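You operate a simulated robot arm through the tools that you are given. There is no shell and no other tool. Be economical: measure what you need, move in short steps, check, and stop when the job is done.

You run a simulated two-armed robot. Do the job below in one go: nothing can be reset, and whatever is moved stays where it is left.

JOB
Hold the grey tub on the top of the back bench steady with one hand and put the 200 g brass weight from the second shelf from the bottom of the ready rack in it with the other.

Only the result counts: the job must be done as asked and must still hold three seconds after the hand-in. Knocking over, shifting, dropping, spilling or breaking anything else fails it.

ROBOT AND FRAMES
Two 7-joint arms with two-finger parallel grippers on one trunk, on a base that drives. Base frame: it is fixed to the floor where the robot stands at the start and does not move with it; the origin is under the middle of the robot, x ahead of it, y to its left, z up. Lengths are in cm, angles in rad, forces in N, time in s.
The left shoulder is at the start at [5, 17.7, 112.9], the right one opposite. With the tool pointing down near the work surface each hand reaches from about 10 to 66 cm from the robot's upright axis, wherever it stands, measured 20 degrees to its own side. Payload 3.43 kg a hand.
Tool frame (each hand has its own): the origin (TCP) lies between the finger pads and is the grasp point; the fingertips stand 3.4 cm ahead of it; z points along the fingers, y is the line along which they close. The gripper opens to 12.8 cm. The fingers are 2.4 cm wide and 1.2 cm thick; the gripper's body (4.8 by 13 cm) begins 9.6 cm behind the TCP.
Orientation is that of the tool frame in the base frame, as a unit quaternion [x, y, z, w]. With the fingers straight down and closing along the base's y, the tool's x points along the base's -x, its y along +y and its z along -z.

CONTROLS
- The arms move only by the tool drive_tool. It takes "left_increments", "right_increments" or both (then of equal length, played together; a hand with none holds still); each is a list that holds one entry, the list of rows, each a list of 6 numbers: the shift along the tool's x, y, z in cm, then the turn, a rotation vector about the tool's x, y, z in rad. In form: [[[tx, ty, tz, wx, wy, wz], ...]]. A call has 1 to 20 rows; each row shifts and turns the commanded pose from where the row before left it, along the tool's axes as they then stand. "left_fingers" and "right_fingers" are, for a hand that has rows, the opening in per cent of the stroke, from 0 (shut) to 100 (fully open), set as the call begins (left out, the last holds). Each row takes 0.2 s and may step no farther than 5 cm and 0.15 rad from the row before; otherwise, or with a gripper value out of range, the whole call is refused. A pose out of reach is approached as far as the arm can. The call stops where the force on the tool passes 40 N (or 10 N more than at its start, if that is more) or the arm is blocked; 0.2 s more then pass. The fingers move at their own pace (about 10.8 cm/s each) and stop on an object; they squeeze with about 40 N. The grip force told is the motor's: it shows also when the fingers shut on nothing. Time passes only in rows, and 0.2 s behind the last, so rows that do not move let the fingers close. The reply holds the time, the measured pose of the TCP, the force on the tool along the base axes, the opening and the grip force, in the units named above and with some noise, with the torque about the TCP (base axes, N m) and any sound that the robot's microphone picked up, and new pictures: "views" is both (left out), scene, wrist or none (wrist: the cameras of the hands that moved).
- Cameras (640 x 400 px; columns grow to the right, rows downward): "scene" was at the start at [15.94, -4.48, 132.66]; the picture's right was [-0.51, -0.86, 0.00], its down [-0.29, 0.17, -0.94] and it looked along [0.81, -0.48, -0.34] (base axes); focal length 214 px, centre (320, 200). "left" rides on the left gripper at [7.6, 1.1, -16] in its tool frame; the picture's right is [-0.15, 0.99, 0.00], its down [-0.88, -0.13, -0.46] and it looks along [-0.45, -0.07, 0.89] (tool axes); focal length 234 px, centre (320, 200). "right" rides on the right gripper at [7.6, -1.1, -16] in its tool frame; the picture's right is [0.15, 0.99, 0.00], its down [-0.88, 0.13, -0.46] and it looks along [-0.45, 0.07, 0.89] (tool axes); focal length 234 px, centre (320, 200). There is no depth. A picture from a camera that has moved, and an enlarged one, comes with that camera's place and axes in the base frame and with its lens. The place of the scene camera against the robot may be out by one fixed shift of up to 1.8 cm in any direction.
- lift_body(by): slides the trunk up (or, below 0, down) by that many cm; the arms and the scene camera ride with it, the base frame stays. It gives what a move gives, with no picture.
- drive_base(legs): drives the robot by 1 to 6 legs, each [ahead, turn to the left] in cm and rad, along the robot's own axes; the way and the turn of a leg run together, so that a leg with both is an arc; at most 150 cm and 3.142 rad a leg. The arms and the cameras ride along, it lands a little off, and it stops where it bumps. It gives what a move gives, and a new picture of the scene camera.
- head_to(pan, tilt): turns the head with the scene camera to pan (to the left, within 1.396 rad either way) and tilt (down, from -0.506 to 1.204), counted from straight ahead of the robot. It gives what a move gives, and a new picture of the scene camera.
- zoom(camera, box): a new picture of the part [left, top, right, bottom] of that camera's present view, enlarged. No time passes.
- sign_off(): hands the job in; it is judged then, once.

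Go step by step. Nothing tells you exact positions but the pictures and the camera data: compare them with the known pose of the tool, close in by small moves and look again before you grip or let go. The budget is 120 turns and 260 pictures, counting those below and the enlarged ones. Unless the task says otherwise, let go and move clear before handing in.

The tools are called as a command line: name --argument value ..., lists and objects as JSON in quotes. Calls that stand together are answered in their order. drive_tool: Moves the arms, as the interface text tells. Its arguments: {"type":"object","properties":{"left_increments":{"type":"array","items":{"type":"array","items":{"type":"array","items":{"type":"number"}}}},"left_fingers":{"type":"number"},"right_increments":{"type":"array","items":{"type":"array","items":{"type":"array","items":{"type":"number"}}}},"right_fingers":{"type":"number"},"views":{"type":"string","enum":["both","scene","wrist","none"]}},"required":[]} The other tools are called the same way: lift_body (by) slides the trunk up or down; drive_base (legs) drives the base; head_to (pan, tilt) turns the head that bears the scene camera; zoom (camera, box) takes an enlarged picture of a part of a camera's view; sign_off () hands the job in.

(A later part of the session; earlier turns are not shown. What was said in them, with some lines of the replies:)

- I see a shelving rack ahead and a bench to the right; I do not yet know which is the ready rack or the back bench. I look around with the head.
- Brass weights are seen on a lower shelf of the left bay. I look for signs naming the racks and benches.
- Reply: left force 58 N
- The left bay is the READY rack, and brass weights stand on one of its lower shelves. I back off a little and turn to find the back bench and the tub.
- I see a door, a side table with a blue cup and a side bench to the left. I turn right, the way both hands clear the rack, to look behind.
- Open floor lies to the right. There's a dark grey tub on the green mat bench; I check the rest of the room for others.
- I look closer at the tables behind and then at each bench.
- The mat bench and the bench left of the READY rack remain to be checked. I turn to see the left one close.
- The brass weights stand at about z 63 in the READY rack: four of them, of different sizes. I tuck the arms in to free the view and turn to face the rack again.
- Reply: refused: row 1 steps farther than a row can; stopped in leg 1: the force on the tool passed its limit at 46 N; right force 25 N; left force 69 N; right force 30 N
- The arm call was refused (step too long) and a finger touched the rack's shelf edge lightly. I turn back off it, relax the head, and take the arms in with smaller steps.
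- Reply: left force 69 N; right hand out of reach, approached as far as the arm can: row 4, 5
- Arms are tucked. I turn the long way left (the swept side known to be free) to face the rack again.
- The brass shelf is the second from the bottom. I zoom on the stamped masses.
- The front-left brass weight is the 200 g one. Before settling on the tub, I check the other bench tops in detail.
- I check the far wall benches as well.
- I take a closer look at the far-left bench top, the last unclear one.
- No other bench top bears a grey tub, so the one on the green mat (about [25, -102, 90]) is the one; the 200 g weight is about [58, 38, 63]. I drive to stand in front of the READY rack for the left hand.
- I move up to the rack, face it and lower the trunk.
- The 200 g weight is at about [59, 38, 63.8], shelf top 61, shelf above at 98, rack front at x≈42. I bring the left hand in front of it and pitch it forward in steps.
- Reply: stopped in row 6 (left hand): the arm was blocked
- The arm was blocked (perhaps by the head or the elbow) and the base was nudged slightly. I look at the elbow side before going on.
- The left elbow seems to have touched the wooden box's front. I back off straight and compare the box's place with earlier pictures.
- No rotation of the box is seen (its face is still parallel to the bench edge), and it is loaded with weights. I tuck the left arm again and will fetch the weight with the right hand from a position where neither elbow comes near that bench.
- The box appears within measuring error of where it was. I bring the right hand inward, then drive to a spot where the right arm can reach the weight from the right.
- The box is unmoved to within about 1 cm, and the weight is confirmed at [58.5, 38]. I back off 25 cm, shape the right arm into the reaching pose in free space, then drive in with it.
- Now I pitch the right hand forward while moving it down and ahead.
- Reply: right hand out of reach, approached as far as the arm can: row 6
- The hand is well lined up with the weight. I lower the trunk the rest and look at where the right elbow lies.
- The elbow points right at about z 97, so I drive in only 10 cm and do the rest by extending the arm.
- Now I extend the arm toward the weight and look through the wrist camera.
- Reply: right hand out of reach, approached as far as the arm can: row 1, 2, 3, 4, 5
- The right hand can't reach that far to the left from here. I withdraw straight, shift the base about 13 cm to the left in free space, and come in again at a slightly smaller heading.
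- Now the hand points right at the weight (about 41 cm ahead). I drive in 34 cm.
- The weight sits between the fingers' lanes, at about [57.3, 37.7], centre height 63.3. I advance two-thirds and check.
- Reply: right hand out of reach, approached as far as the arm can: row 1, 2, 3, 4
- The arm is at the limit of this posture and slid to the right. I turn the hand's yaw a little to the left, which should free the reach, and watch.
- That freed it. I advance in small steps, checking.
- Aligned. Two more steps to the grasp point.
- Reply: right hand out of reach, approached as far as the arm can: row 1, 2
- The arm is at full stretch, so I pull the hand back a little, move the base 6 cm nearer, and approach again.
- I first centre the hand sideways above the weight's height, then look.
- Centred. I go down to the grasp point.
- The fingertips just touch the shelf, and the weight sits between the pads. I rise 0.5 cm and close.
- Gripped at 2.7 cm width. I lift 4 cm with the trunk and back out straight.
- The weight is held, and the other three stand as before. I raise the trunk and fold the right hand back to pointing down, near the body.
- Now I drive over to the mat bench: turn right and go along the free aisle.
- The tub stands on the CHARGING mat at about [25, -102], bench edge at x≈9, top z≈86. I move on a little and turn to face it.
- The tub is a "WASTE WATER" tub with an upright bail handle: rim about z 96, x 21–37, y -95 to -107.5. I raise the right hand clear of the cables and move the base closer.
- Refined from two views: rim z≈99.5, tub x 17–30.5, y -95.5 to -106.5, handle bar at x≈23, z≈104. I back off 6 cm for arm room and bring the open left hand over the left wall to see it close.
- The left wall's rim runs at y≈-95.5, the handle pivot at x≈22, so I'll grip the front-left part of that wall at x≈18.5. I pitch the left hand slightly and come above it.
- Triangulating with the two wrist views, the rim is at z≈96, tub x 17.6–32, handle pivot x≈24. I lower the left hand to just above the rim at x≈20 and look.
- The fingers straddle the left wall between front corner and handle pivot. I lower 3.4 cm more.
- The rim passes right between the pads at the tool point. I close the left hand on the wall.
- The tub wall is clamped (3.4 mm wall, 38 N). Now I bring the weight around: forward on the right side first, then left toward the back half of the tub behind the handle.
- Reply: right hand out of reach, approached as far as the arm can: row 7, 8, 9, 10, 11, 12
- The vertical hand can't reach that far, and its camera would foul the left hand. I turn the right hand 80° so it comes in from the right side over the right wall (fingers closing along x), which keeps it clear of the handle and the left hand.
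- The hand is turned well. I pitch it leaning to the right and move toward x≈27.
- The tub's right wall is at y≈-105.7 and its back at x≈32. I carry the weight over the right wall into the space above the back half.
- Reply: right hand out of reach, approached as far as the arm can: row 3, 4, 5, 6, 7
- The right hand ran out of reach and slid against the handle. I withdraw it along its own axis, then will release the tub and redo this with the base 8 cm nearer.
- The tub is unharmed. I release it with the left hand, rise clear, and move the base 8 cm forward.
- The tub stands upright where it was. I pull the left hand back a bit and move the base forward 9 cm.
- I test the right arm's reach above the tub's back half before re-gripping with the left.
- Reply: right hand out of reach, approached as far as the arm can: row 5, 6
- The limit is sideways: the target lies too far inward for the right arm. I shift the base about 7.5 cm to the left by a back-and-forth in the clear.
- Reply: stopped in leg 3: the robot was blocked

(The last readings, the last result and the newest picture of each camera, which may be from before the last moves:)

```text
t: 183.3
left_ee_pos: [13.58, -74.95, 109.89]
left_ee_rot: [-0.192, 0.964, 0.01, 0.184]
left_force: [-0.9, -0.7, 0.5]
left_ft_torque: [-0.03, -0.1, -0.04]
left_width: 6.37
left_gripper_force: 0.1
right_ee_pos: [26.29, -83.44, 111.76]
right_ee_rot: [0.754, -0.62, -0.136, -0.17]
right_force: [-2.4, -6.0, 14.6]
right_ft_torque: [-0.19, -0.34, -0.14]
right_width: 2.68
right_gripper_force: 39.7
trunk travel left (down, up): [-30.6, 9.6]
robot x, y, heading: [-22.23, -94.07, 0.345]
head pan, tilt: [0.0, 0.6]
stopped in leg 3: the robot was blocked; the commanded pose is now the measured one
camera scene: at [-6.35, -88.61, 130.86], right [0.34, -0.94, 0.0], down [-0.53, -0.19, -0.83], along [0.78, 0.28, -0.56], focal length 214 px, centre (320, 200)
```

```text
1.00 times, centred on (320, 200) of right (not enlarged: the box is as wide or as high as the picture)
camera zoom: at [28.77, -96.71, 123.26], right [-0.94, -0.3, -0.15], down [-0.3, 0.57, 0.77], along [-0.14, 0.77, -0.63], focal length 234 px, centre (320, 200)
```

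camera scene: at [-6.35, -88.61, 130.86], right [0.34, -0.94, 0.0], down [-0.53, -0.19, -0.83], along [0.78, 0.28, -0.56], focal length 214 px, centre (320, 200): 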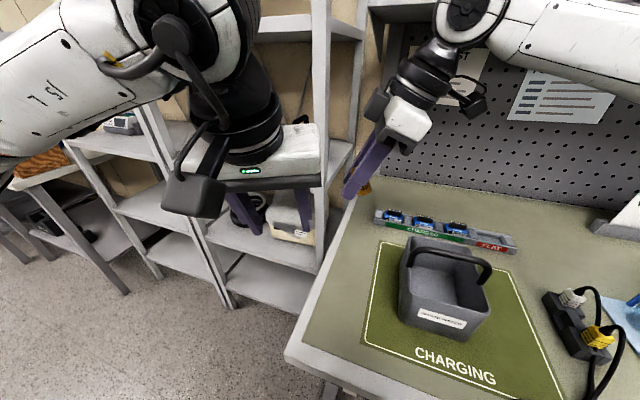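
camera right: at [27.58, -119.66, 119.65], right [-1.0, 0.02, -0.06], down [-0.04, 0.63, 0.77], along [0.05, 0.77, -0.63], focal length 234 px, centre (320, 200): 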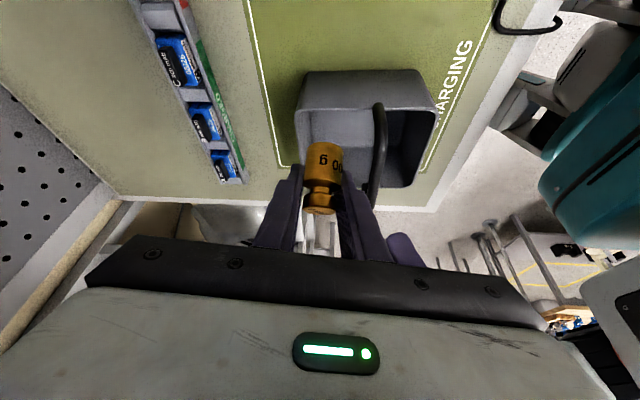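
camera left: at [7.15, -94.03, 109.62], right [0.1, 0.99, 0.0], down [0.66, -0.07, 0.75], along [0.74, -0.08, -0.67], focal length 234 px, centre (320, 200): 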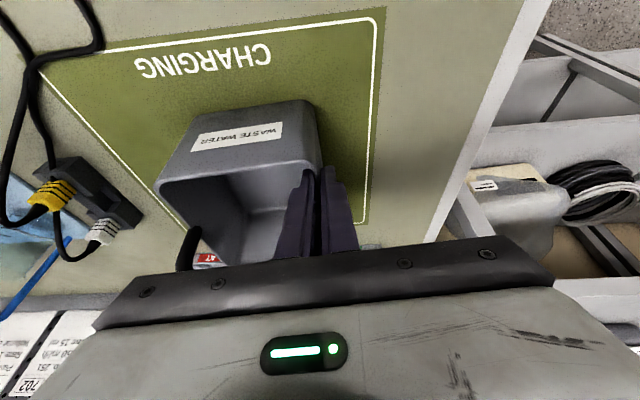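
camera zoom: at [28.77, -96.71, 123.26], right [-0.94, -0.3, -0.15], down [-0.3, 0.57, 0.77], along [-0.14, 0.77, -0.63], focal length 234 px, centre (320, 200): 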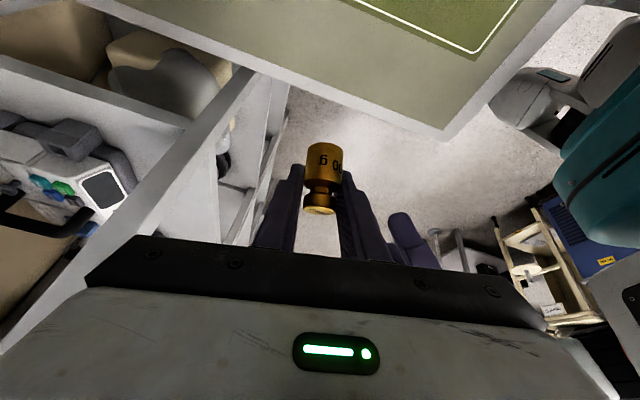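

Something blocked the motion near its end and pushes up on the right hand. I back off a few centimetres and look.

drive_base --legs '[[-8, 0]]'

zoom --camera "scene" --box '[280, 60, 480, 260]'

```text
t: 184.3
left_ee_pos: [6.55, -77.43, 109.73]
left_ee_rot: [-0.194, 0.964, 0.01, 0.182]
left_force: [-0.1, -0.4, -0.8]
left_ft_torque: [-0.03, -0.03, 0.0]
left_width: 6.39
left_gripper_force: 0.0
right_ee_pos: [18.95, -85.91, 110.78]
right_ee_rot: [0.754, -0.622, -0.141, -0.158]
right_force: [0.2, 0.2, -1.3]
right_ft_torque: [0.04, 0.0, 0.01]
right_width: 2.69
right_gripper_force: 40.2
trunk travel left (down, up): [-30.6, 9.6]
robot x, y, heading: [-29.32, -96.73, 0.353]
head pan, tilt: [0.0, 0.6]
camera scene: at [-13.68, -91.02, 130.83], right [0.34, -0.94, 0.0], down [-0.53, -0.19, -0.83], along [0.77, 0.28, -0.56], focal length 214 px, centre (320, 200)
```

scene: 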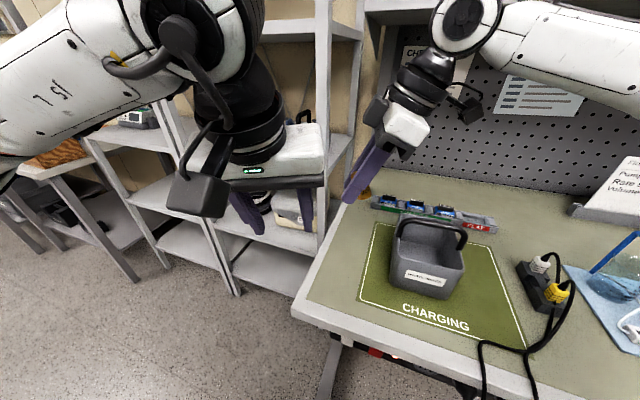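

```text
2.00 times, centred on (380, 160) of scene
camera zoom: at [-13.68, -91.02, 130.83], right [0.34, -0.94, 0.0], down [-0.53, -0.19, -0.83], along [0.77, 0.28, -0.56], focal length 429 px, centre (200, 280)
```

zoom: 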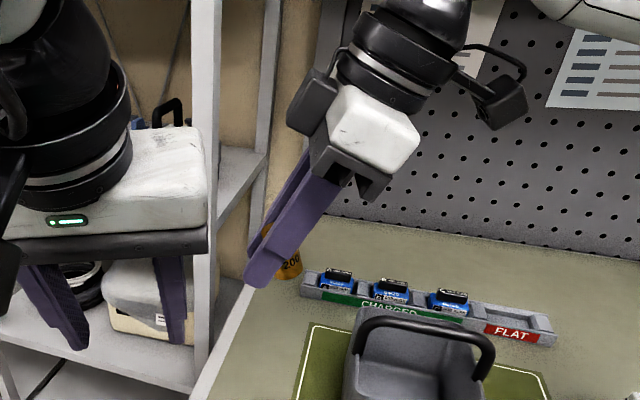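

The contact is gone and the tub is untouched. Instead of shifting sideways I'll stand slightly turned to the left (heading ≈0.17) at about [-22, -98.5], which puts the tub on the right arm's own side.

drive_base --legs '[[0, -0.6], [7.5, 0], [0, 0.42]]'

zoom --camera "right" --box '[0, 0, 640, 400]'

```text
t: 188.2
left_ee_pos: [16.61, -86.0, 109.66]
left_ee_rot: [-0.105, 0.978, -0.007, 0.182]
left_force: [-0.9, -1.0, -1.1]
left_ft_torque: [-0.01, 0.0, 0.02]
left_width: 6.39
left_gripper_force: 0.1
right_ee_pos: [27.27, -96.52, 110.7]
right_ee_rot: [0.694, -0.688, -0.124, -0.17]
right_force: [-0.2, -0.4, -1.5]
right_ft_torque: [0.02, 0.0, -0.01]
right_width: 2.68
right_gripper_force: 40.4
trunk travel left (down, up): [-30.6, 9.6]
robot x, y, heading: [-22.24, -98.5, 0.172]
head pan, tilt: [0.0, 0.6]
camera scene: at [-5.64, -95.55, 130.81], right [0.17, -0.99, 0.0], down [-0.56, -0.1, -0.82], along [0.81, 0.14, -0.57], focal length 214 px, centre (320, 200)
```

scene: 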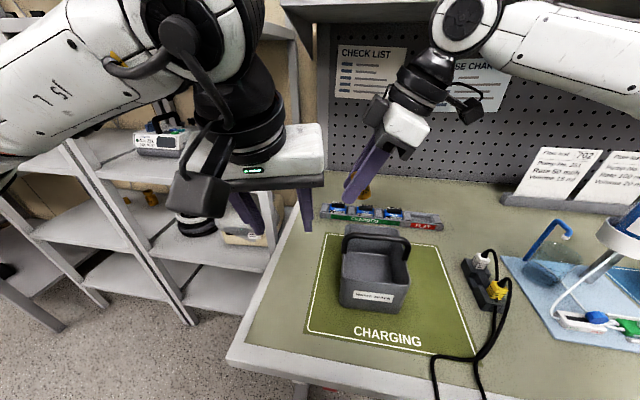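

```text
1.00 times, centred on (320, 200) of right (not enlarged: the box is as wide or as high as the picture)
camera zoom: at [27.76, -109.9, 122.29], right [-0.98, -0.13, -0.12], down [-0.18, 0.62, 0.77], along [-0.02, 0.78, -0.63], focal length 234 px, centre (320, 200)
```

zoom: 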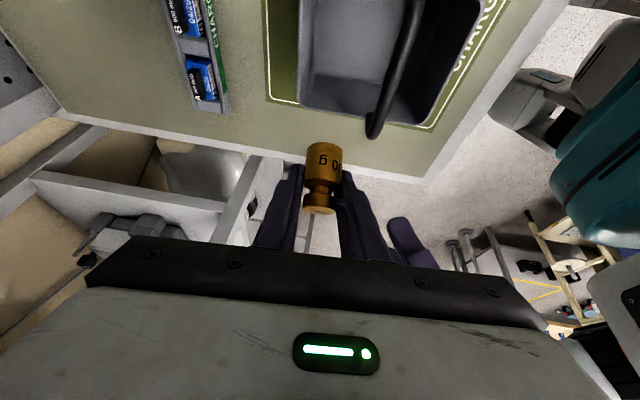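

Now I move the right hand to its own side and bring the left hand back above the tub's left wall, squared to it.

drive_tool --right_increments '[[[2.2, 0, -1.25, 0, 0, 0], [2.2, 0, -1.25, 0, 0, 0], [2.2, 0, -1.25, 0, 0, 0], [2.2, 0, -1.25, 0, 0, 0]]]' --views "none"

drive_tool --left_increments '[[[1, -3.05, 0.75, 0, 0, 0], [1, -3.05, 0.75, 0, 0, 0], [1, -3.05, 0.75, 0, 0, 0], [0, 0, 0, 0.03, 0.0045, 0.08], [0, 0, 0, 0.03, 0.0045, 0.08]]]' --left_fingers 55 --views "both"

zoom --camera "left" --box '[200, 80, 420, 240]'

```text
t: 189.2
left_ee_pos: [16.63, -86.21, 109.7]
left_ee_rot: [-0.105, 0.977, -0.007, 0.183]
left_force: [-0.5, 0.5, -0.8]
left_ft_torque: [-0.01, -0.01, 0.02]
left_width: 6.4
left_gripper_force: 0.0
right_ee_pos: [27.23, -106.65, 111.66]
right_ee_rot: [0.695, -0.687, -0.126, -0.17]
right_force: [-0.3, 0.4, -1.4]
right_ft_torque: [0.03, -0.02, -0.04]
right_width: 2.68
right_gripper_force: 40.4
trunk travel left (down, up): [-30.6, 9.6]
robot x, y, heading: [-22.16, -98.42, 0.168]
head pan, tilt: [0.0, 0.6]
```

```text
t: 190.4
left_ee_pos: [16.5, -95.57, 107.05]
left_ee_rot: [-0.021, 0.983, -0.023, 0.18]
left_force: [0.4, -0.6, 0.5]
left_ft_torque: [-0.01, -0.02, -0.01]
left_width: 7.05
left_gripper_force: 0.1
right_ee_pos: [27.26, -106.53, 111.63]
right_ee_rot: [0.694, -0.688, -0.125, -0.17]
right_force: [0.4, 0.2, -1.7]
right_ft_torque: [0.05, -0.02, 0.0]
right_width: 2.67
right_gripper_force: 40.1
trunk travel left (down, up): [-30.6, 9.6]
robot x, y, heading: [-22.31, -98.87, 0.169]
head pan, tilt: [0.0, 0.6]
camera scene: at [-5.64, -95.61, 130.81], right [0.17, -0.99, 0.0], down [-0.56, -0.1, -0.82], along [0.81, 0.14, -0.57], focal length 214 px, centre (320, 200)
camera left: at [3.77, -94.16, 119.03], right [0.11, 0.99, 0.0], down [0.66, -0.07, 0.74], along [0.74, -0.08, -0.67], focal length 234 px, centre (320, 200)
```

scene: 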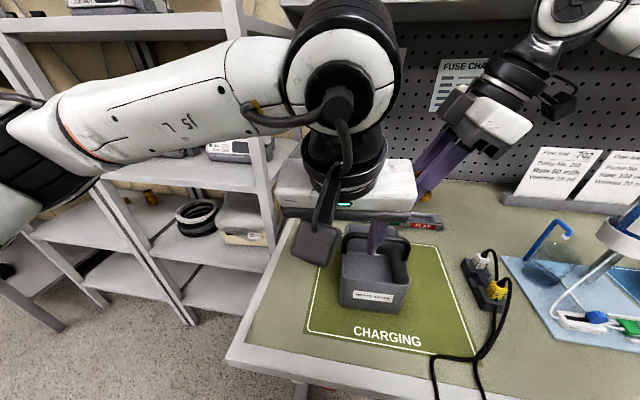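
left: 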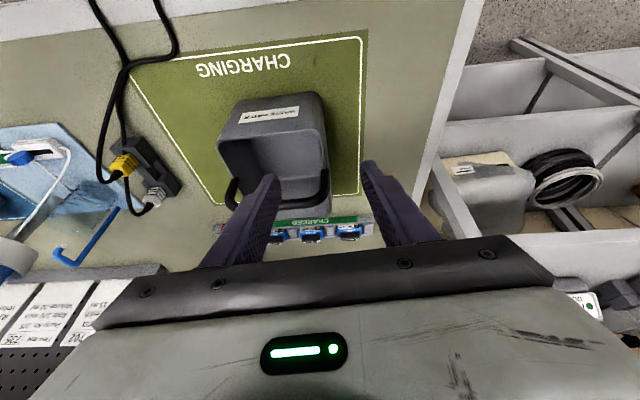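

```text
2.50 times, centred on (310, 160) of left
camera zoom: at [3.77, -94.16, 119.03], right [0.11, 0.99, 0.0], down [0.66, -0.07, 0.74], along [0.74, -0.08, -0.67], focal length 585 px, centre (345, 300)
```

zoom: 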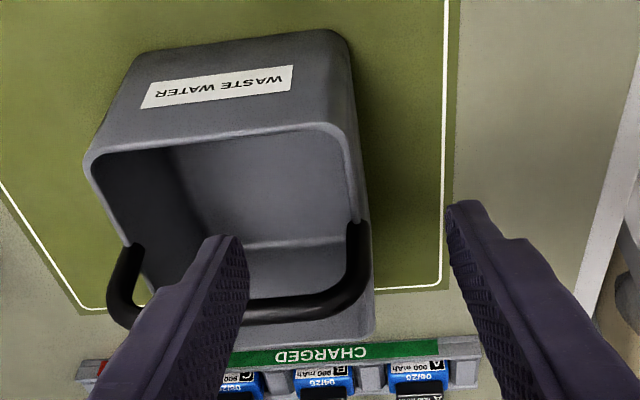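

The view matches the earlier good approach; I lower onto the wall again.

drive_tool --left_increments '[[[0.04, 0.12, 2.55, 0, 0, 0], [0.04, 0.12, 2.55, 0, 0, 0], [0.04, 0.12, 2.55, 0, 0, 0], [0.04, 0.12, 2.55, 0, 0, 0]]]' --views "wrist"

zoom --camera "left" --box '[200, 80, 420, 240]'

```text
t: 191.4
left_ee_pos: [20.27, -95.56, 97.18]
left_ee_rot: [-0.021, 0.983, -0.022, 0.18]
left_force: [-0.2, -0.3, -1.1]
left_ft_torque: [0.02, 0.01, 0.01]
left_width: 7.05
left_gripper_force: 0.0
right_ee_pos: [27.31, -106.59, 111.66]
right_ee_rot: [0.694, -0.688, -0.126, -0.17]
right_force: [0.7, -0.2, -1.6]
right_ft_torque: [0.02, 0.0, 0.02]
right_width: 2.7
right_gripper_force: 40.4
trunk travel left (down, up): [-30.6, 9.6]
robot x, y, heading: [-22.1, -98.8, 0.163]
head pan, tilt: [0.0, 0.6]
camera left: at [7.28, -94.1, 109.25], right [0.1, 0.99, 0.0], down [0.66, -0.07, 0.74], along [0.74, -0.08, -0.67], focal length 234 px, centre (320, 200)
```

left: 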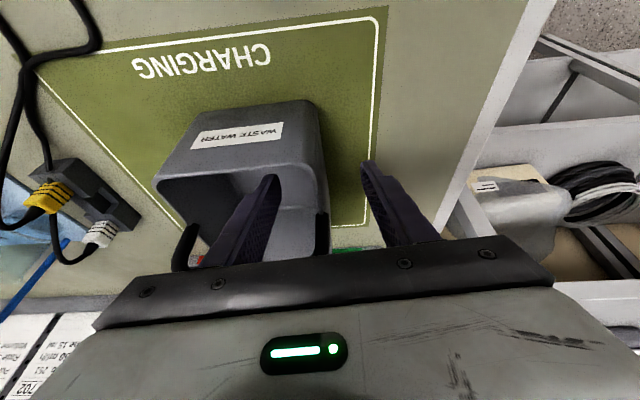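

```text
2.50 times, centred on (310, 160) of left
camera zoom: at [7.28, -94.1, 109.25], right [0.1, 0.99, 0.0], down [0.66, -0.07, 0.74], along [0.74, -0.08, -0.67], focal length 585 px, centre (345, 300)
```

zoom: 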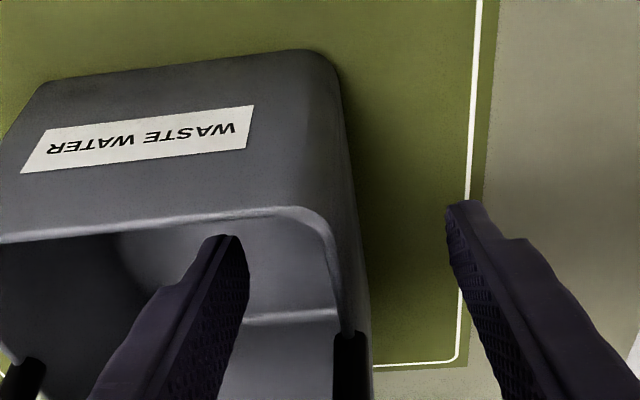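

Same as before; a tiny sideways correction and I close on the wall.

drive_tool --left_increments '[[[0, -0.25, 0, 0, 0, 0]]]' --views "none"

drive_tool --left_increments '[[[0, 0, 0, 0, 0, 0], [0, 0, 0, 0, 0, 0], [0, 0, 0, 0, 0, 0], [0, 0, 0, 0, 0, 0], [0, 0, 0, 0, 0, 0]]]' --left_fingers 0 --views "wrist"

zoom --camera "right" --box '[200, 60, 440, 260]'

```text
t: 191.8
left_ee_pos: [20.14, -95.64, 97.31]
left_ee_rot: [-0.021, 0.983, -0.023, 0.18]
left_force: [0.0, 0.3, -0.4]
left_ft_torque: [0.01, 0.01, 0.01]
left_width: 7.02
left_gripper_force: 0.0
right_ee_pos: [27.06, -106.6, 111.8]
right_ee_rot: [0.694, -0.688, -0.126, -0.171]
right_force: [-0.6, -0.4, -1.9]
right_ft_torque: [0.05, -0.01, 0.01]
right_width: 2.69
right_gripper_force: 40.5
trunk travel left (down, up): [-30.6, 9.6]
robot x, y, heading: [-22.18, -98.67, 0.17]
head pan, tilt: [0.0, 0.6]
```

```text
t: 193.0
left_ee_pos: [20.14, -95.76, 97.25]
left_ee_rot: [-0.021, 0.983, -0.023, 0.181]
left_force: [0.9, -0.6, 0.8]
left_ft_torque: [0.1, -0.06, -0.06]
left_width: 0.34
left_gripper_force: 37.8
right_ee_pos: [27.28, -106.71, 111.73]
right_ee_rot: [0.694, -0.688, -0.125, -0.17]
right_force: [0.3, 0.5, -3.0]
right_ft_torque: [0.05, -0.02, -0.01]
right_width: 2.68
right_gripper_force: 39.9
trunk travel left (down, up): [-30.6, 9.6]
robot x, y, heading: [-22.12, -98.65, 0.168]
head pan, tilt: [0.0, 0.6]
camera left: at [7.22, -94.36, 109.32], right [0.1, 0.99, 0.0], down [0.66, -0.07, 0.74], along [0.74, -0.08, -0.67], focal length 234 px, centre (320, 200)
```

left: 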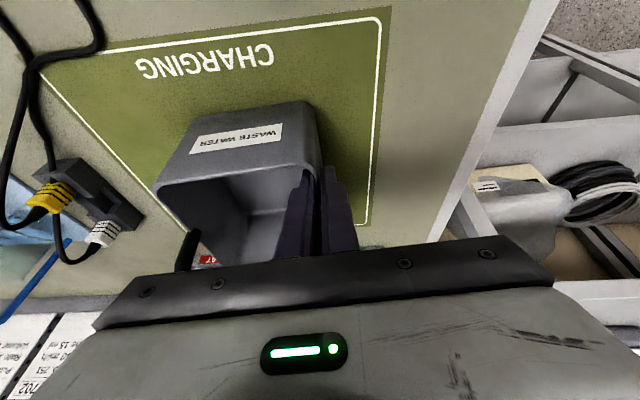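

```text
2.00 times, centred on (320, 160) of right
camera zoom: at [27.64, -120.03, 123.22], right [-0.98, -0.13, -0.12], down [-0.18, 0.62, 0.77], along [-0.02, 0.78, -0.63], focal length 468 px, centre (320, 280)
```

zoom: 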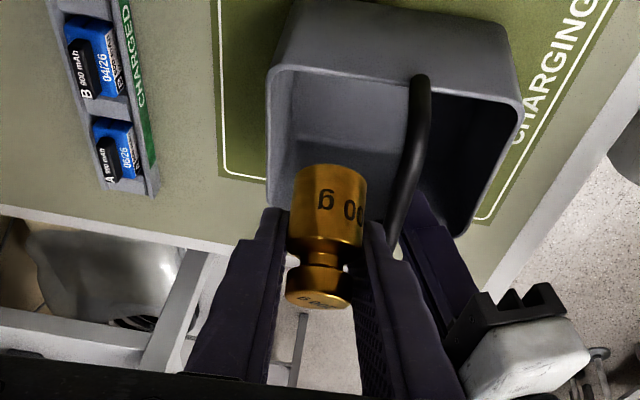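

The tub is clamped again. I bring the weight over the back half of the opening.

drive_tool --right_increments '[[[-0.55, 0, 2.08, 0, 0, 0], [-0.55, 0, 2.08, 0, 0, 0], [-0.55, 0, 2.08, 0, 0, 0], [-0.55, 0, 2.08, 0, 0, 0]]]' --views "both"

zoom --camera "right" --box '[200, 60, 440, 260]'

zoom --camera "scene" --box '[300, 130, 460, 320]'

```text
t: 194.0
left_ee_pos: [20.04, -95.75, 97.24]
left_ee_rot: [-0.022, 0.983, -0.023, 0.18]
left_force: [0.7, 1.0, 0.6]
left_ft_torque: [0.18, -0.05, 0.04]
left_width: 0.38
left_gripper_force: 38.6
right_ee_pos: [27.61, -101.13, 104.84]
right_ee_rot: [0.695, -0.687, -0.127, -0.17]
right_force: [0.0, 0.5, -1.2]
right_ft_torque: [0.04, 0.0, -0.04]
right_width: 2.68
right_gripper_force: 40.1
trunk travel left (down, up): [-30.6, 9.6]
robot x, y, heading: [-22.43, -98.73, 0.171]
head pan, tilt: [0.0, 0.6]
camera scene: at [-5.63, -95.58, 130.81], right [0.17, -0.99, 0.0], down [-0.56, -0.1, -0.82], along [0.81, 0.14, -0.57], focal length 214 px, centre (320, 200)
camera right: at [28.08, -114.65, 116.4], right [-0.98, -0.13, -0.12], down [-0.18, 0.62, 0.77], along [-0.02, 0.78, -0.63], focal length 234 px, centre (320, 200)
```

scene: 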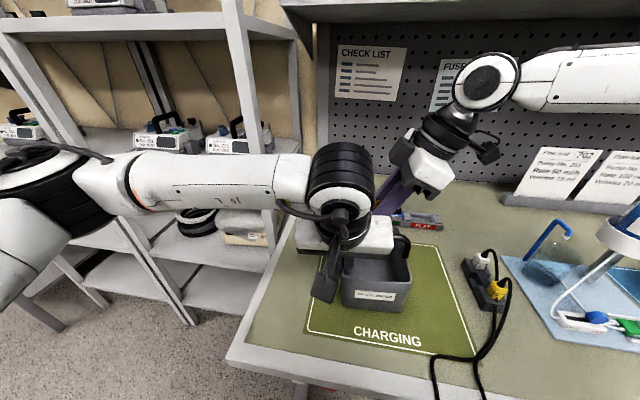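
right: 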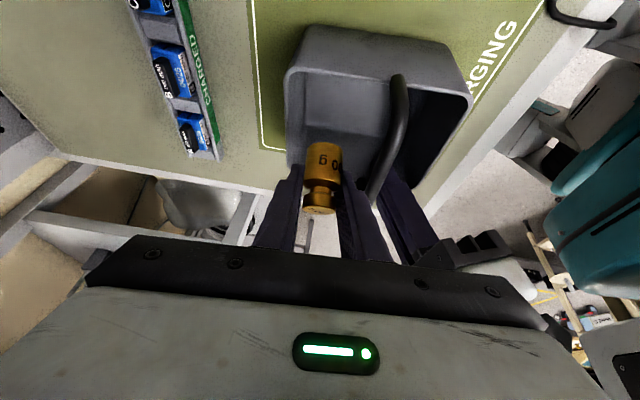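

```text
2.00 times, centred on (320, 160) of right
camera zoom: at [28.08, -114.65, 116.4], right [-0.98, -0.13, -0.12], down [-0.18, 0.62, 0.77], along [-0.02, 0.78, -0.63], focal length 468 px, centre (320, 280)
```

zoom: 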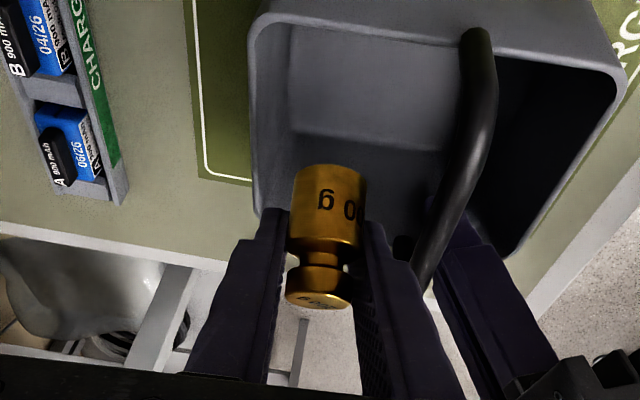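

```text
2.11 times, centred on (380, 225) of scene
camera zoom: at [-5.63, -95.58, 130.81], right [0.17, -0.99, 0.0], down [-0.56, -0.1, -0.82], along [0.81, 0.14, -0.57], focal length 452 px, centre (194, 147)
```

zoom: 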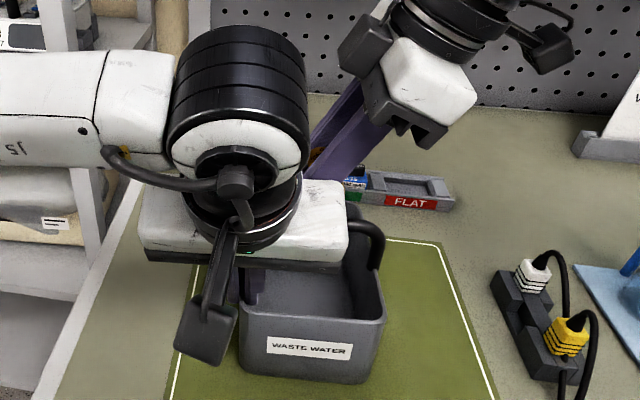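

Both gaps (handle and back wall) look about 1 cm clear. I lower straight down into the tub.

drive_tool --right_increments '[[[0.8, 0.14, 1.97, 0, 0, 0], [0.8, 0.14, 1.97, 0, 0, 0], [0.8, 0.14, 1.97, 0, 0, 0]]]' --views "wrist"

zoom --camera "right" --box '[200, 60, 440, 260]'

zoom --camera "scene" --box '[300, 130, 460, 320]'

```text
t: 194.8
left_ee_pos: [20.2, -95.82, 97.29]
left_ee_rot: [-0.022, 0.983, -0.022, 0.181]
left_force: [0.5, -0.4, 0.5]
left_ft_torque: [0.1, 0.01, 0.0]
left_width: 0.33
left_gripper_force: 38.0
right_ee_pos: [27.73, -100.87, 98.79]
right_ee_rot: [0.696, -0.687, -0.126, -0.17]
right_force: [-0.4, 0.1, -2.2]
right_ft_torque: [-0.02, 0.01, -0.01]
right_width: 2.68
right_gripper_force: 40.5
trunk travel left (down, up): [-30.6, 9.6]
robot x, y, heading: [-21.92, -98.81, 0.167]
head pan, tilt: [0.0, 0.6]
camera right: at [28.11, -114.27, 110.28], right [-0.98, -0.13, -0.12], down [-0.18, 0.62, 0.77], along [-0.02, 0.78, -0.63], focal length 234 px, centre (320, 200)
```

right: 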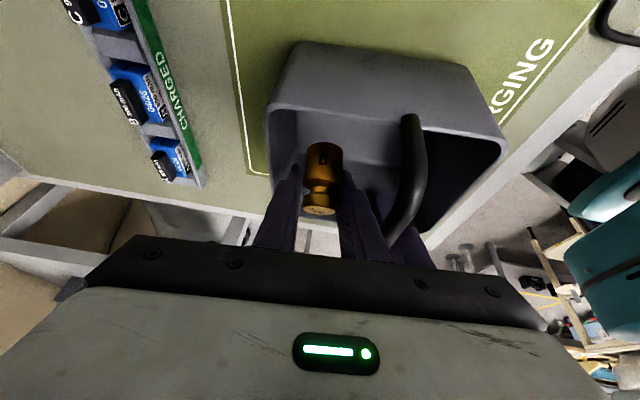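

```text
2.00 times, centred on (320, 160) of right
camera zoom: at [28.11, -114.27, 110.28], right [-0.98, -0.13, -0.12], down [-0.18, 0.62, 0.77], along [-0.02, 0.78, -0.63], focal length 468 px, centre (320, 280)
```

zoom: 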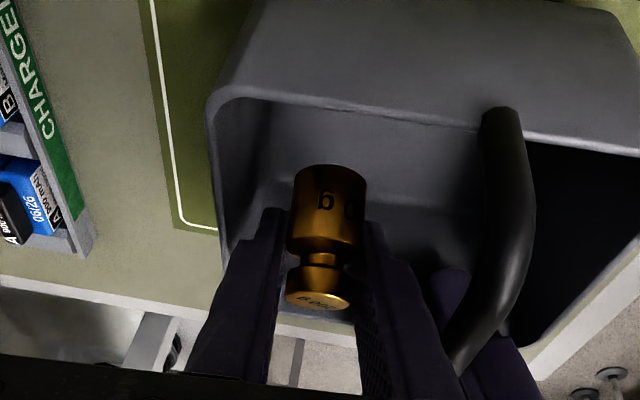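

```text
2.11 times, centred on (380, 225) of scene
camera zoom: at [-5.63, -95.6, 130.81], right [0.17, -0.99, 0.0], down [-0.56, -0.1, -0.82], along [0.81, 0.14, -0.57], focal length 452 px, centre (194, 147)
```

zoom: 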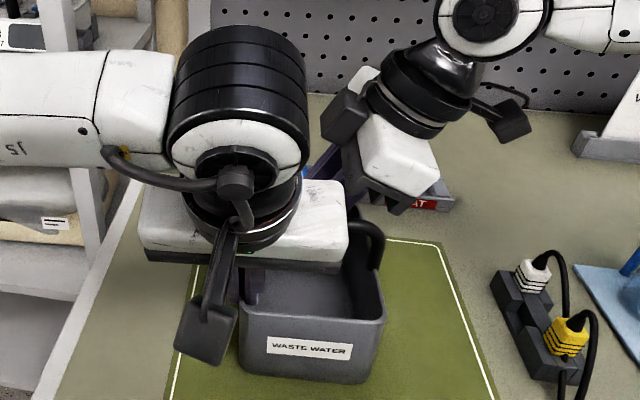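

The weight is below the rim, clear of walls and handle. I lower 2.2 cm more.

drive_tool --right_increments '[[[0.4, 0.07, 1, 0, 0, 0], [0.4, 0.07, 1, 0, 0, 0]]]' --views "wrist"

zoom --camera "right" --box '[200, 60, 440, 260]'

```text
t: 195.4
left_ee_pos: [20.06, -95.75, 97.4]
left_ee_rot: [-0.022, 0.983, -0.022, 0.181]
left_force: [0.0, -0.3, -0.5]
left_ft_torque: [0.15, -0.02, 0.02]
left_width: 0.34
left_gripper_force: 38.4
right_ee_pos: [27.75, -100.92, 96.49]
right_ee_rot: [0.695, -0.688, -0.125, -0.17]
right_force: [-0.3, -0.6, -2.1]
right_ft_torque: [0.03, 0.02, 0.02]
right_width: 2.66
right_gripper_force: 40.1
trunk travel left (down, up): [-30.6, 9.6]
robot x, y, heading: [-22.14, -98.56, 0.17]
head pan, tilt: [0.0, 0.6]
camera right: at [28.11, -114.31, 108.08], right [-0.98, -0.13, -0.12], down [-0.18, 0.62, 0.77], along [-0.02, 0.78, -0.63], focal length 234 px, centre (320, 200)
```

right: 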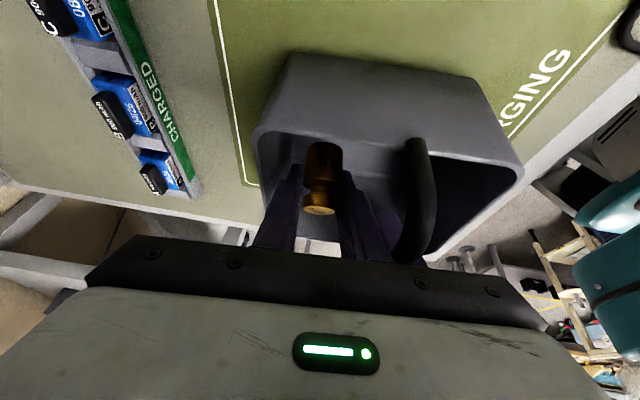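

```text
2.00 times, centred on (320, 160) of right
camera zoom: at [28.11, -114.31, 108.08], right [-0.98, -0.13, -0.12], down [-0.18, 0.62, 0.77], along [-0.02, 0.78, -0.63], focal length 468 px, centre (320, 280)
```

zoom: 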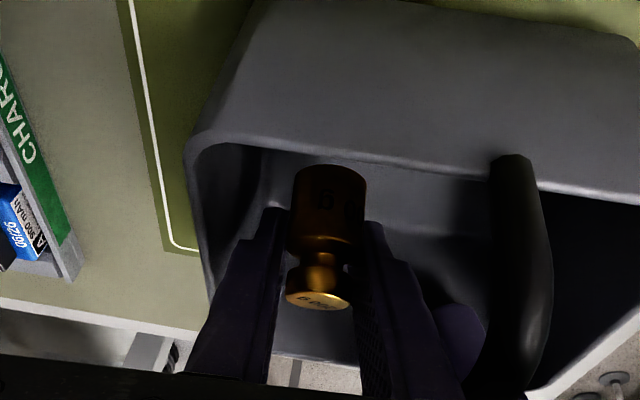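

Still free of contact. I go 1.2 cm lower, then open the fingers just enough to let go.

drive_tool --right_increments '[[[0.45, 0.07, 1.1, 0, 0, 0]]]' --views "none"

drive_tool --right_increments '[[[0, 0, 0, 0, 0, 0], [0, 0, 0, 0, 0, 0], [0, 0, 0, 0, 0, 0], [0, 0, 0, 0, 0, 0]]]' --right_fingers 31 --views "wrist"

zoom --camera "right" --box '[200, 60, 440, 260]'

```text
t: 195.8
left_ee_pos: [20.08, -95.74, 97.35]
left_ee_rot: [-0.021, 0.983, -0.023, 0.18]
left_force: [0.9, -1.6, -0.2]
left_ft_torque: [0.11, -0.03, -0.02]
left_width: 0.37
left_gripper_force: 38.1
right_ee_pos: [27.64, -100.81, 95.51]
right_ee_rot: [0.694, -0.688, -0.125, -0.171]
right_force: [-0.7, 0.0, -1.8]
right_ft_torque: [0.04, -0.02, 0.0]
right_width: 2.67
right_gripper_force: 39.5
trunk travel left (down, up): [-30.6, 9.6]
robot x, y, heading: [-21.89, -98.53, 0.171]
head pan, tilt: [0.0, 0.6]
```

```text
t: 196.8
left_ee_pos: [20.07, -95.8, 97.33]
left_ee_rot: [-0.021, 0.983, -0.023, 0.18]
left_force: [-8.3, 4.4, 0.0]
left_ft_torque: [0.13, -0.2, -0.55]
left_width: 0.38
left_gripper_force: 38.0
right_ee_pos: [27.8, -100.85, 95.47]
right_ee_rot: [0.694, -0.688, -0.124, -0.171]
right_force: [8.1, -3.1, 0.0]
right_ft_torque: [0.25, 0.56, 0.47]
right_width: 3.53
right_gripper_force: 0.1
trunk travel left (down, up): [-30.6, 9.6]
robot x, y, heading: [-22.42, -98.49, 0.17]
head pan, tilt: [0.0, 0.6]
camera right: at [28.06, -114.25, 107.02], right [-0.98, -0.13, -0.12], down [-0.18, 0.62, 0.77], along [-0.02, 0.78, -0.63], focal length 234 px, centre (320, 200)
```

right: 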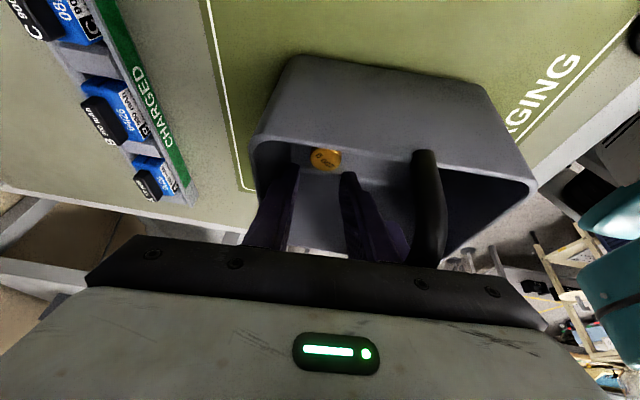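

```text
2.00 times, centred on (320, 160) of right
camera zoom: at [28.06, -114.25, 107.02], right [-0.98, -0.13, -0.12], down [-0.18, 0.62, 0.77], along [-0.02, 0.78, -0.63], focal length 468 px, centre (320, 280)
```

zoom: 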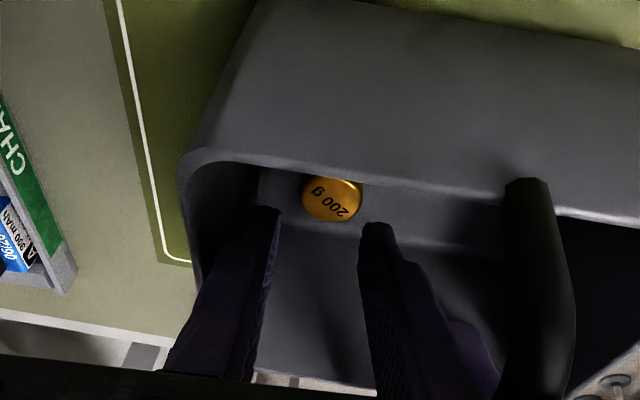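

The 200 g weight stands in the tub. I ease the fingers off the handle and raise the right hand straight up and away.

drive_tool --right_increments '[[[0, 0, 0, 0, 0, 0], [-0.4, -0.07, -0.91, 0, 0, 0], [-1.2, -0.2, -2.73, 0, 0, 0], [-1.2, -0.2, -2.73, 0, 0, 0], [-1.2, -0.2, -2.73, 0, 0, 0], [-1.2, -0.2, -2.73, 0, 0, 0]]]' --right_fingers 26 --views "wrist"

zoom --camera "right" --box '[200, 60, 440, 260]'

```text
t: 198.2
left_ee_pos: [20.04, -95.67, 97.27]
left_ee_rot: [-0.021, 0.983, -0.023, 0.18]
left_force: [-0.1, 0.2, -1.3]
left_ft_torque: [0.36, 0.11, 0.05]
left_width: 0.36
left_gripper_force: 38.1
right_ee_pos: [27.71, -100.91, 108.36]
right_ee_rot: [0.695, -0.687, -0.125, -0.17]
right_force: [-0.2, 0.4, 0.2]
right_ft_torque: [-0.01, 0.0, 0.0]
right_width: 3.34
right_gripper_force: 0.1
trunk travel left (down, up): [-30.6, 9.6]
robot x, y, heading: [-22.67, -98.76, 0.17]
head pan, tilt: [0.0, 0.6]
camera right: at [28.1, -114.29, 119.82], right [-0.98, -0.13, -0.12], down [-0.18, 0.62, 0.77], along [-0.02, 0.78, -0.63], focal length 234 px, centre (320, 200)
```

right: 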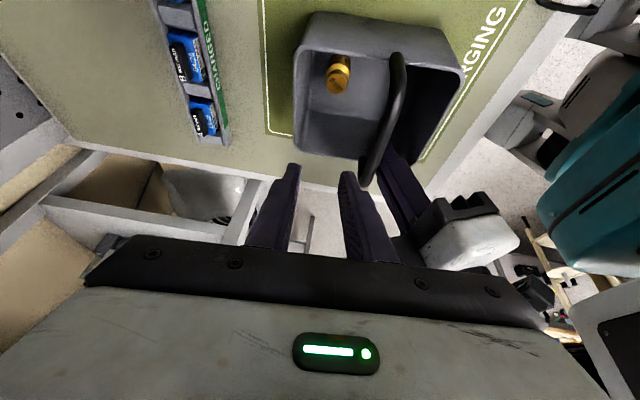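

```text
2.00 times, centred on (320, 160) of right
camera zoom: at [28.1, -114.29, 119.82], right [-0.98, -0.13, -0.12], down [-0.18, 0.62, 0.77], along [-0.02, 0.78, -0.63], focal length 468 px, centre (320, 280)
```

zoom: 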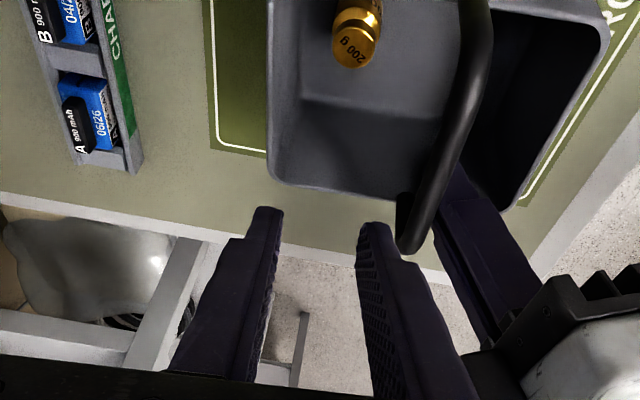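

The weight is upright in the tub. I move the right hand away to the right, then release the tub with the left and rise.

drive_tool --right_increments '[[[2.2, 0, -1.8, 0, 0, 0], [2.2, 0, -1.8, 0, 0, 0], [2.2, 0, -1.8, 0, 0, 0], [2.2, 0, -1.3, 0, 0, 0]]]' --views "none"

drive_tool --left_increments '[[[0, 0, 0, 0, 0, 0], [0, 0, 0, 0, 0, 0], [0, 0, 0, 0, 0, 0], [0, 0, -3, 0, 0, 0], [0, 0, -3, 0, 0, 0], [0, 0, -3, 0, 0, 0], [0, 0, -3, 0, 0, 0]]]' --left_fingers 45 --views "both"

drive_base --legs '[[-20, 0]]'

zoom --camera "scene" --box '[260, 120, 460, 280]'

```text
t: 199.2
left_ee_pos: [20.2, -95.84, 97.22]
left_ee_rot: [-0.021, 0.983, -0.023, 0.18]
left_force: [0.2, -1.2, -0.2]
left_ft_torque: [0.28, 0.1, -0.06]
left_width: 0.37
left_gripper_force: 38.1
right_ee_pos: [27.45, -111.5, 110.96]
right_ee_rot: [0.695, -0.687, -0.126, -0.17]
right_force: [-0.1, -0.4, 0.0]
right_ft_torque: [-0.01, 0.01, -0.01]
right_width: 3.33
right_gripper_force: 0.2
trunk travel left (down, up): [-30.6, 9.6]
robot x, y, heading: [-22.03, -98.66, 0.168]
head pan, tilt: [0.0, 0.6]
```

```text
t: 200.8
left_ee_pos: [15.61, -95.4, 108.73]
left_ee_rot: [-0.02, 0.983, -0.023, 0.181]
left_force: [0.1, 0.2, -0.1]
left_ft_torque: [0.0, 0.01, 0.05]
left_width: 5.74
left_gripper_force: 0.2
right_ee_pos: [27.41, -111.53, 110.86]
right_ee_rot: [0.695, -0.687, -0.126, -0.17]
right_force: [-0.9, -0.6, -0.2]
right_ft_torque: [0.02, 0.01, -0.02]
right_width: 3.34
right_gripper_force: 0.1
trunk travel left (down, up): [-30.6, 9.6]
robot x, y, heading: [-22.17, -98.62, 0.173]
head pan, tilt: [0.0, 0.6]
camera scene: at [-5.69, -95.6, 130.82], right [0.17, -0.99, 0.0], down [-0.56, -0.1, -0.83], along [0.81, 0.14, -0.56], focal length 214 px, centre (320, 200)
camera left: at [2.72, -93.96, 120.73], right [0.1, 0.99, 0.0], down [0.66, -0.07, 0.74], along [0.74, -0.08, -0.67], focal length 234 px, centre (320, 200)
```

scene: 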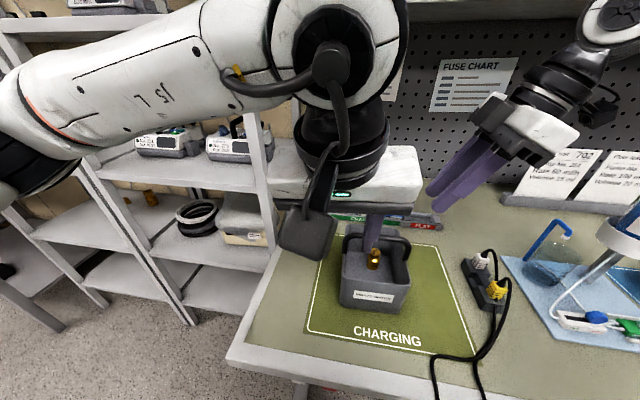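
left: 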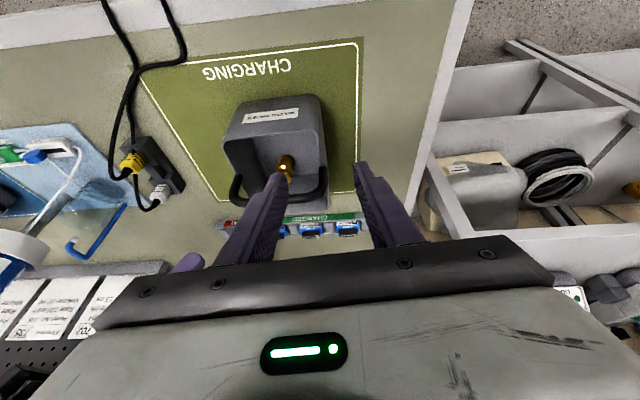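

```text
t: 202.4
left_ee_pos: [-3.92, -98.58, 108.63]
left_ee_rot: [-0.022, 0.983, -0.023, 0.18]
left_force: [-1.2, 0.0, 0.1]
left_ft_torque: [0.01, -0.04, 0.01]
left_width: 5.77
left_gripper_force: 0.2
right_ee_pos: [7.83, -114.89, 110.95]
right_ee_rot: [0.694, -0.688, -0.125, -0.171]
right_force: [-0.8, -0.9, 1.0]
right_ft_torque: [-0.03, -0.01, 0.01]
right_width: 3.35
right_gripper_force: 0.1
trunk travel left (down, up): [-30.6, 9.6]
robot x, y, heading: [-42.04, -101.84, 0.165]
head pan, tilt: [0.0, 0.6]
camera scene: at [-25.24, -98.96, 130.83], right [0.17, -0.99, 0.0], down [-0.56, -0.1, -0.83], along [0.81, 0.14, -0.56], focal length 214 px, centre (320, 200)
```

scene: 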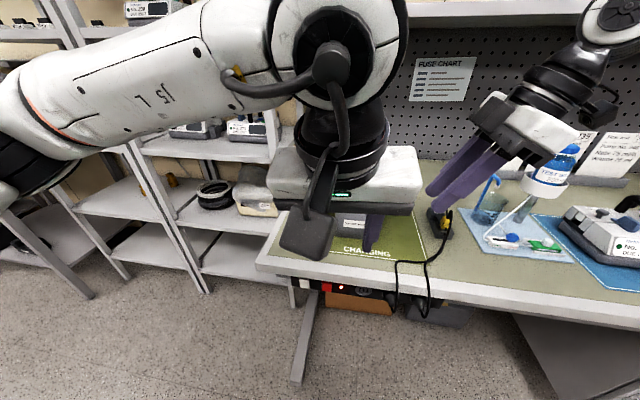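

```text
2.50 times, centred on (360, 200) of scene
camera zoom: at [-25.24, -98.96, 130.83], right [0.17, -0.99, 0.0], down [-0.56, -0.1, -0.83], along [0.81, 0.14, -0.56], focal length 536 px, centre (220, 200)
```

zoom: 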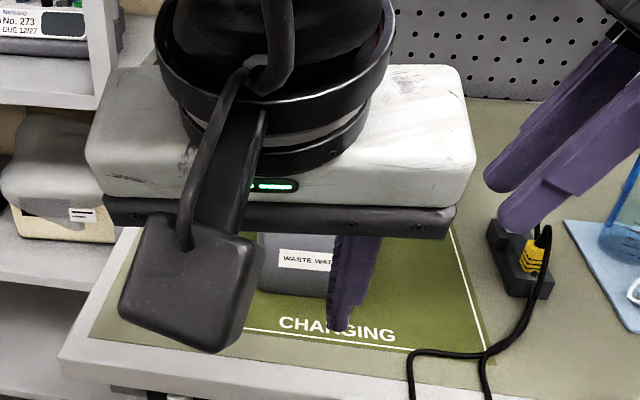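

The 200 g brass weight stands upright in the grey tub, the tub is back upright on its mat, and both hands are clear. I hand the job in.

sign_off

```text
The job is handed in.
```

The 200 g brass weight from the READY rack's second shelf is in the grey tub on the back bench, put in while the left hand held the tub; both hands have let go and are clear.

- **Choice of tub:** no sign named a "back bench". I took it to be the bench with the green CHARGING mat, the only bench top with a grey tub on it; that tub is labelled WASTE WATER.
- **Contacts on the way:** the left elbow seemed to press on the wooden test-weights box. As near as I could measure it has not moved, to about 1 cm. A finger also touched the READY rack's shelf edge early on. Later the robot was blocked near the mat bench and the right hand was pushed up; I never found what it met.
- **At the tub:** the right hand pressed on the tub's handle twice, and I had to let go of the tub and grip it again.
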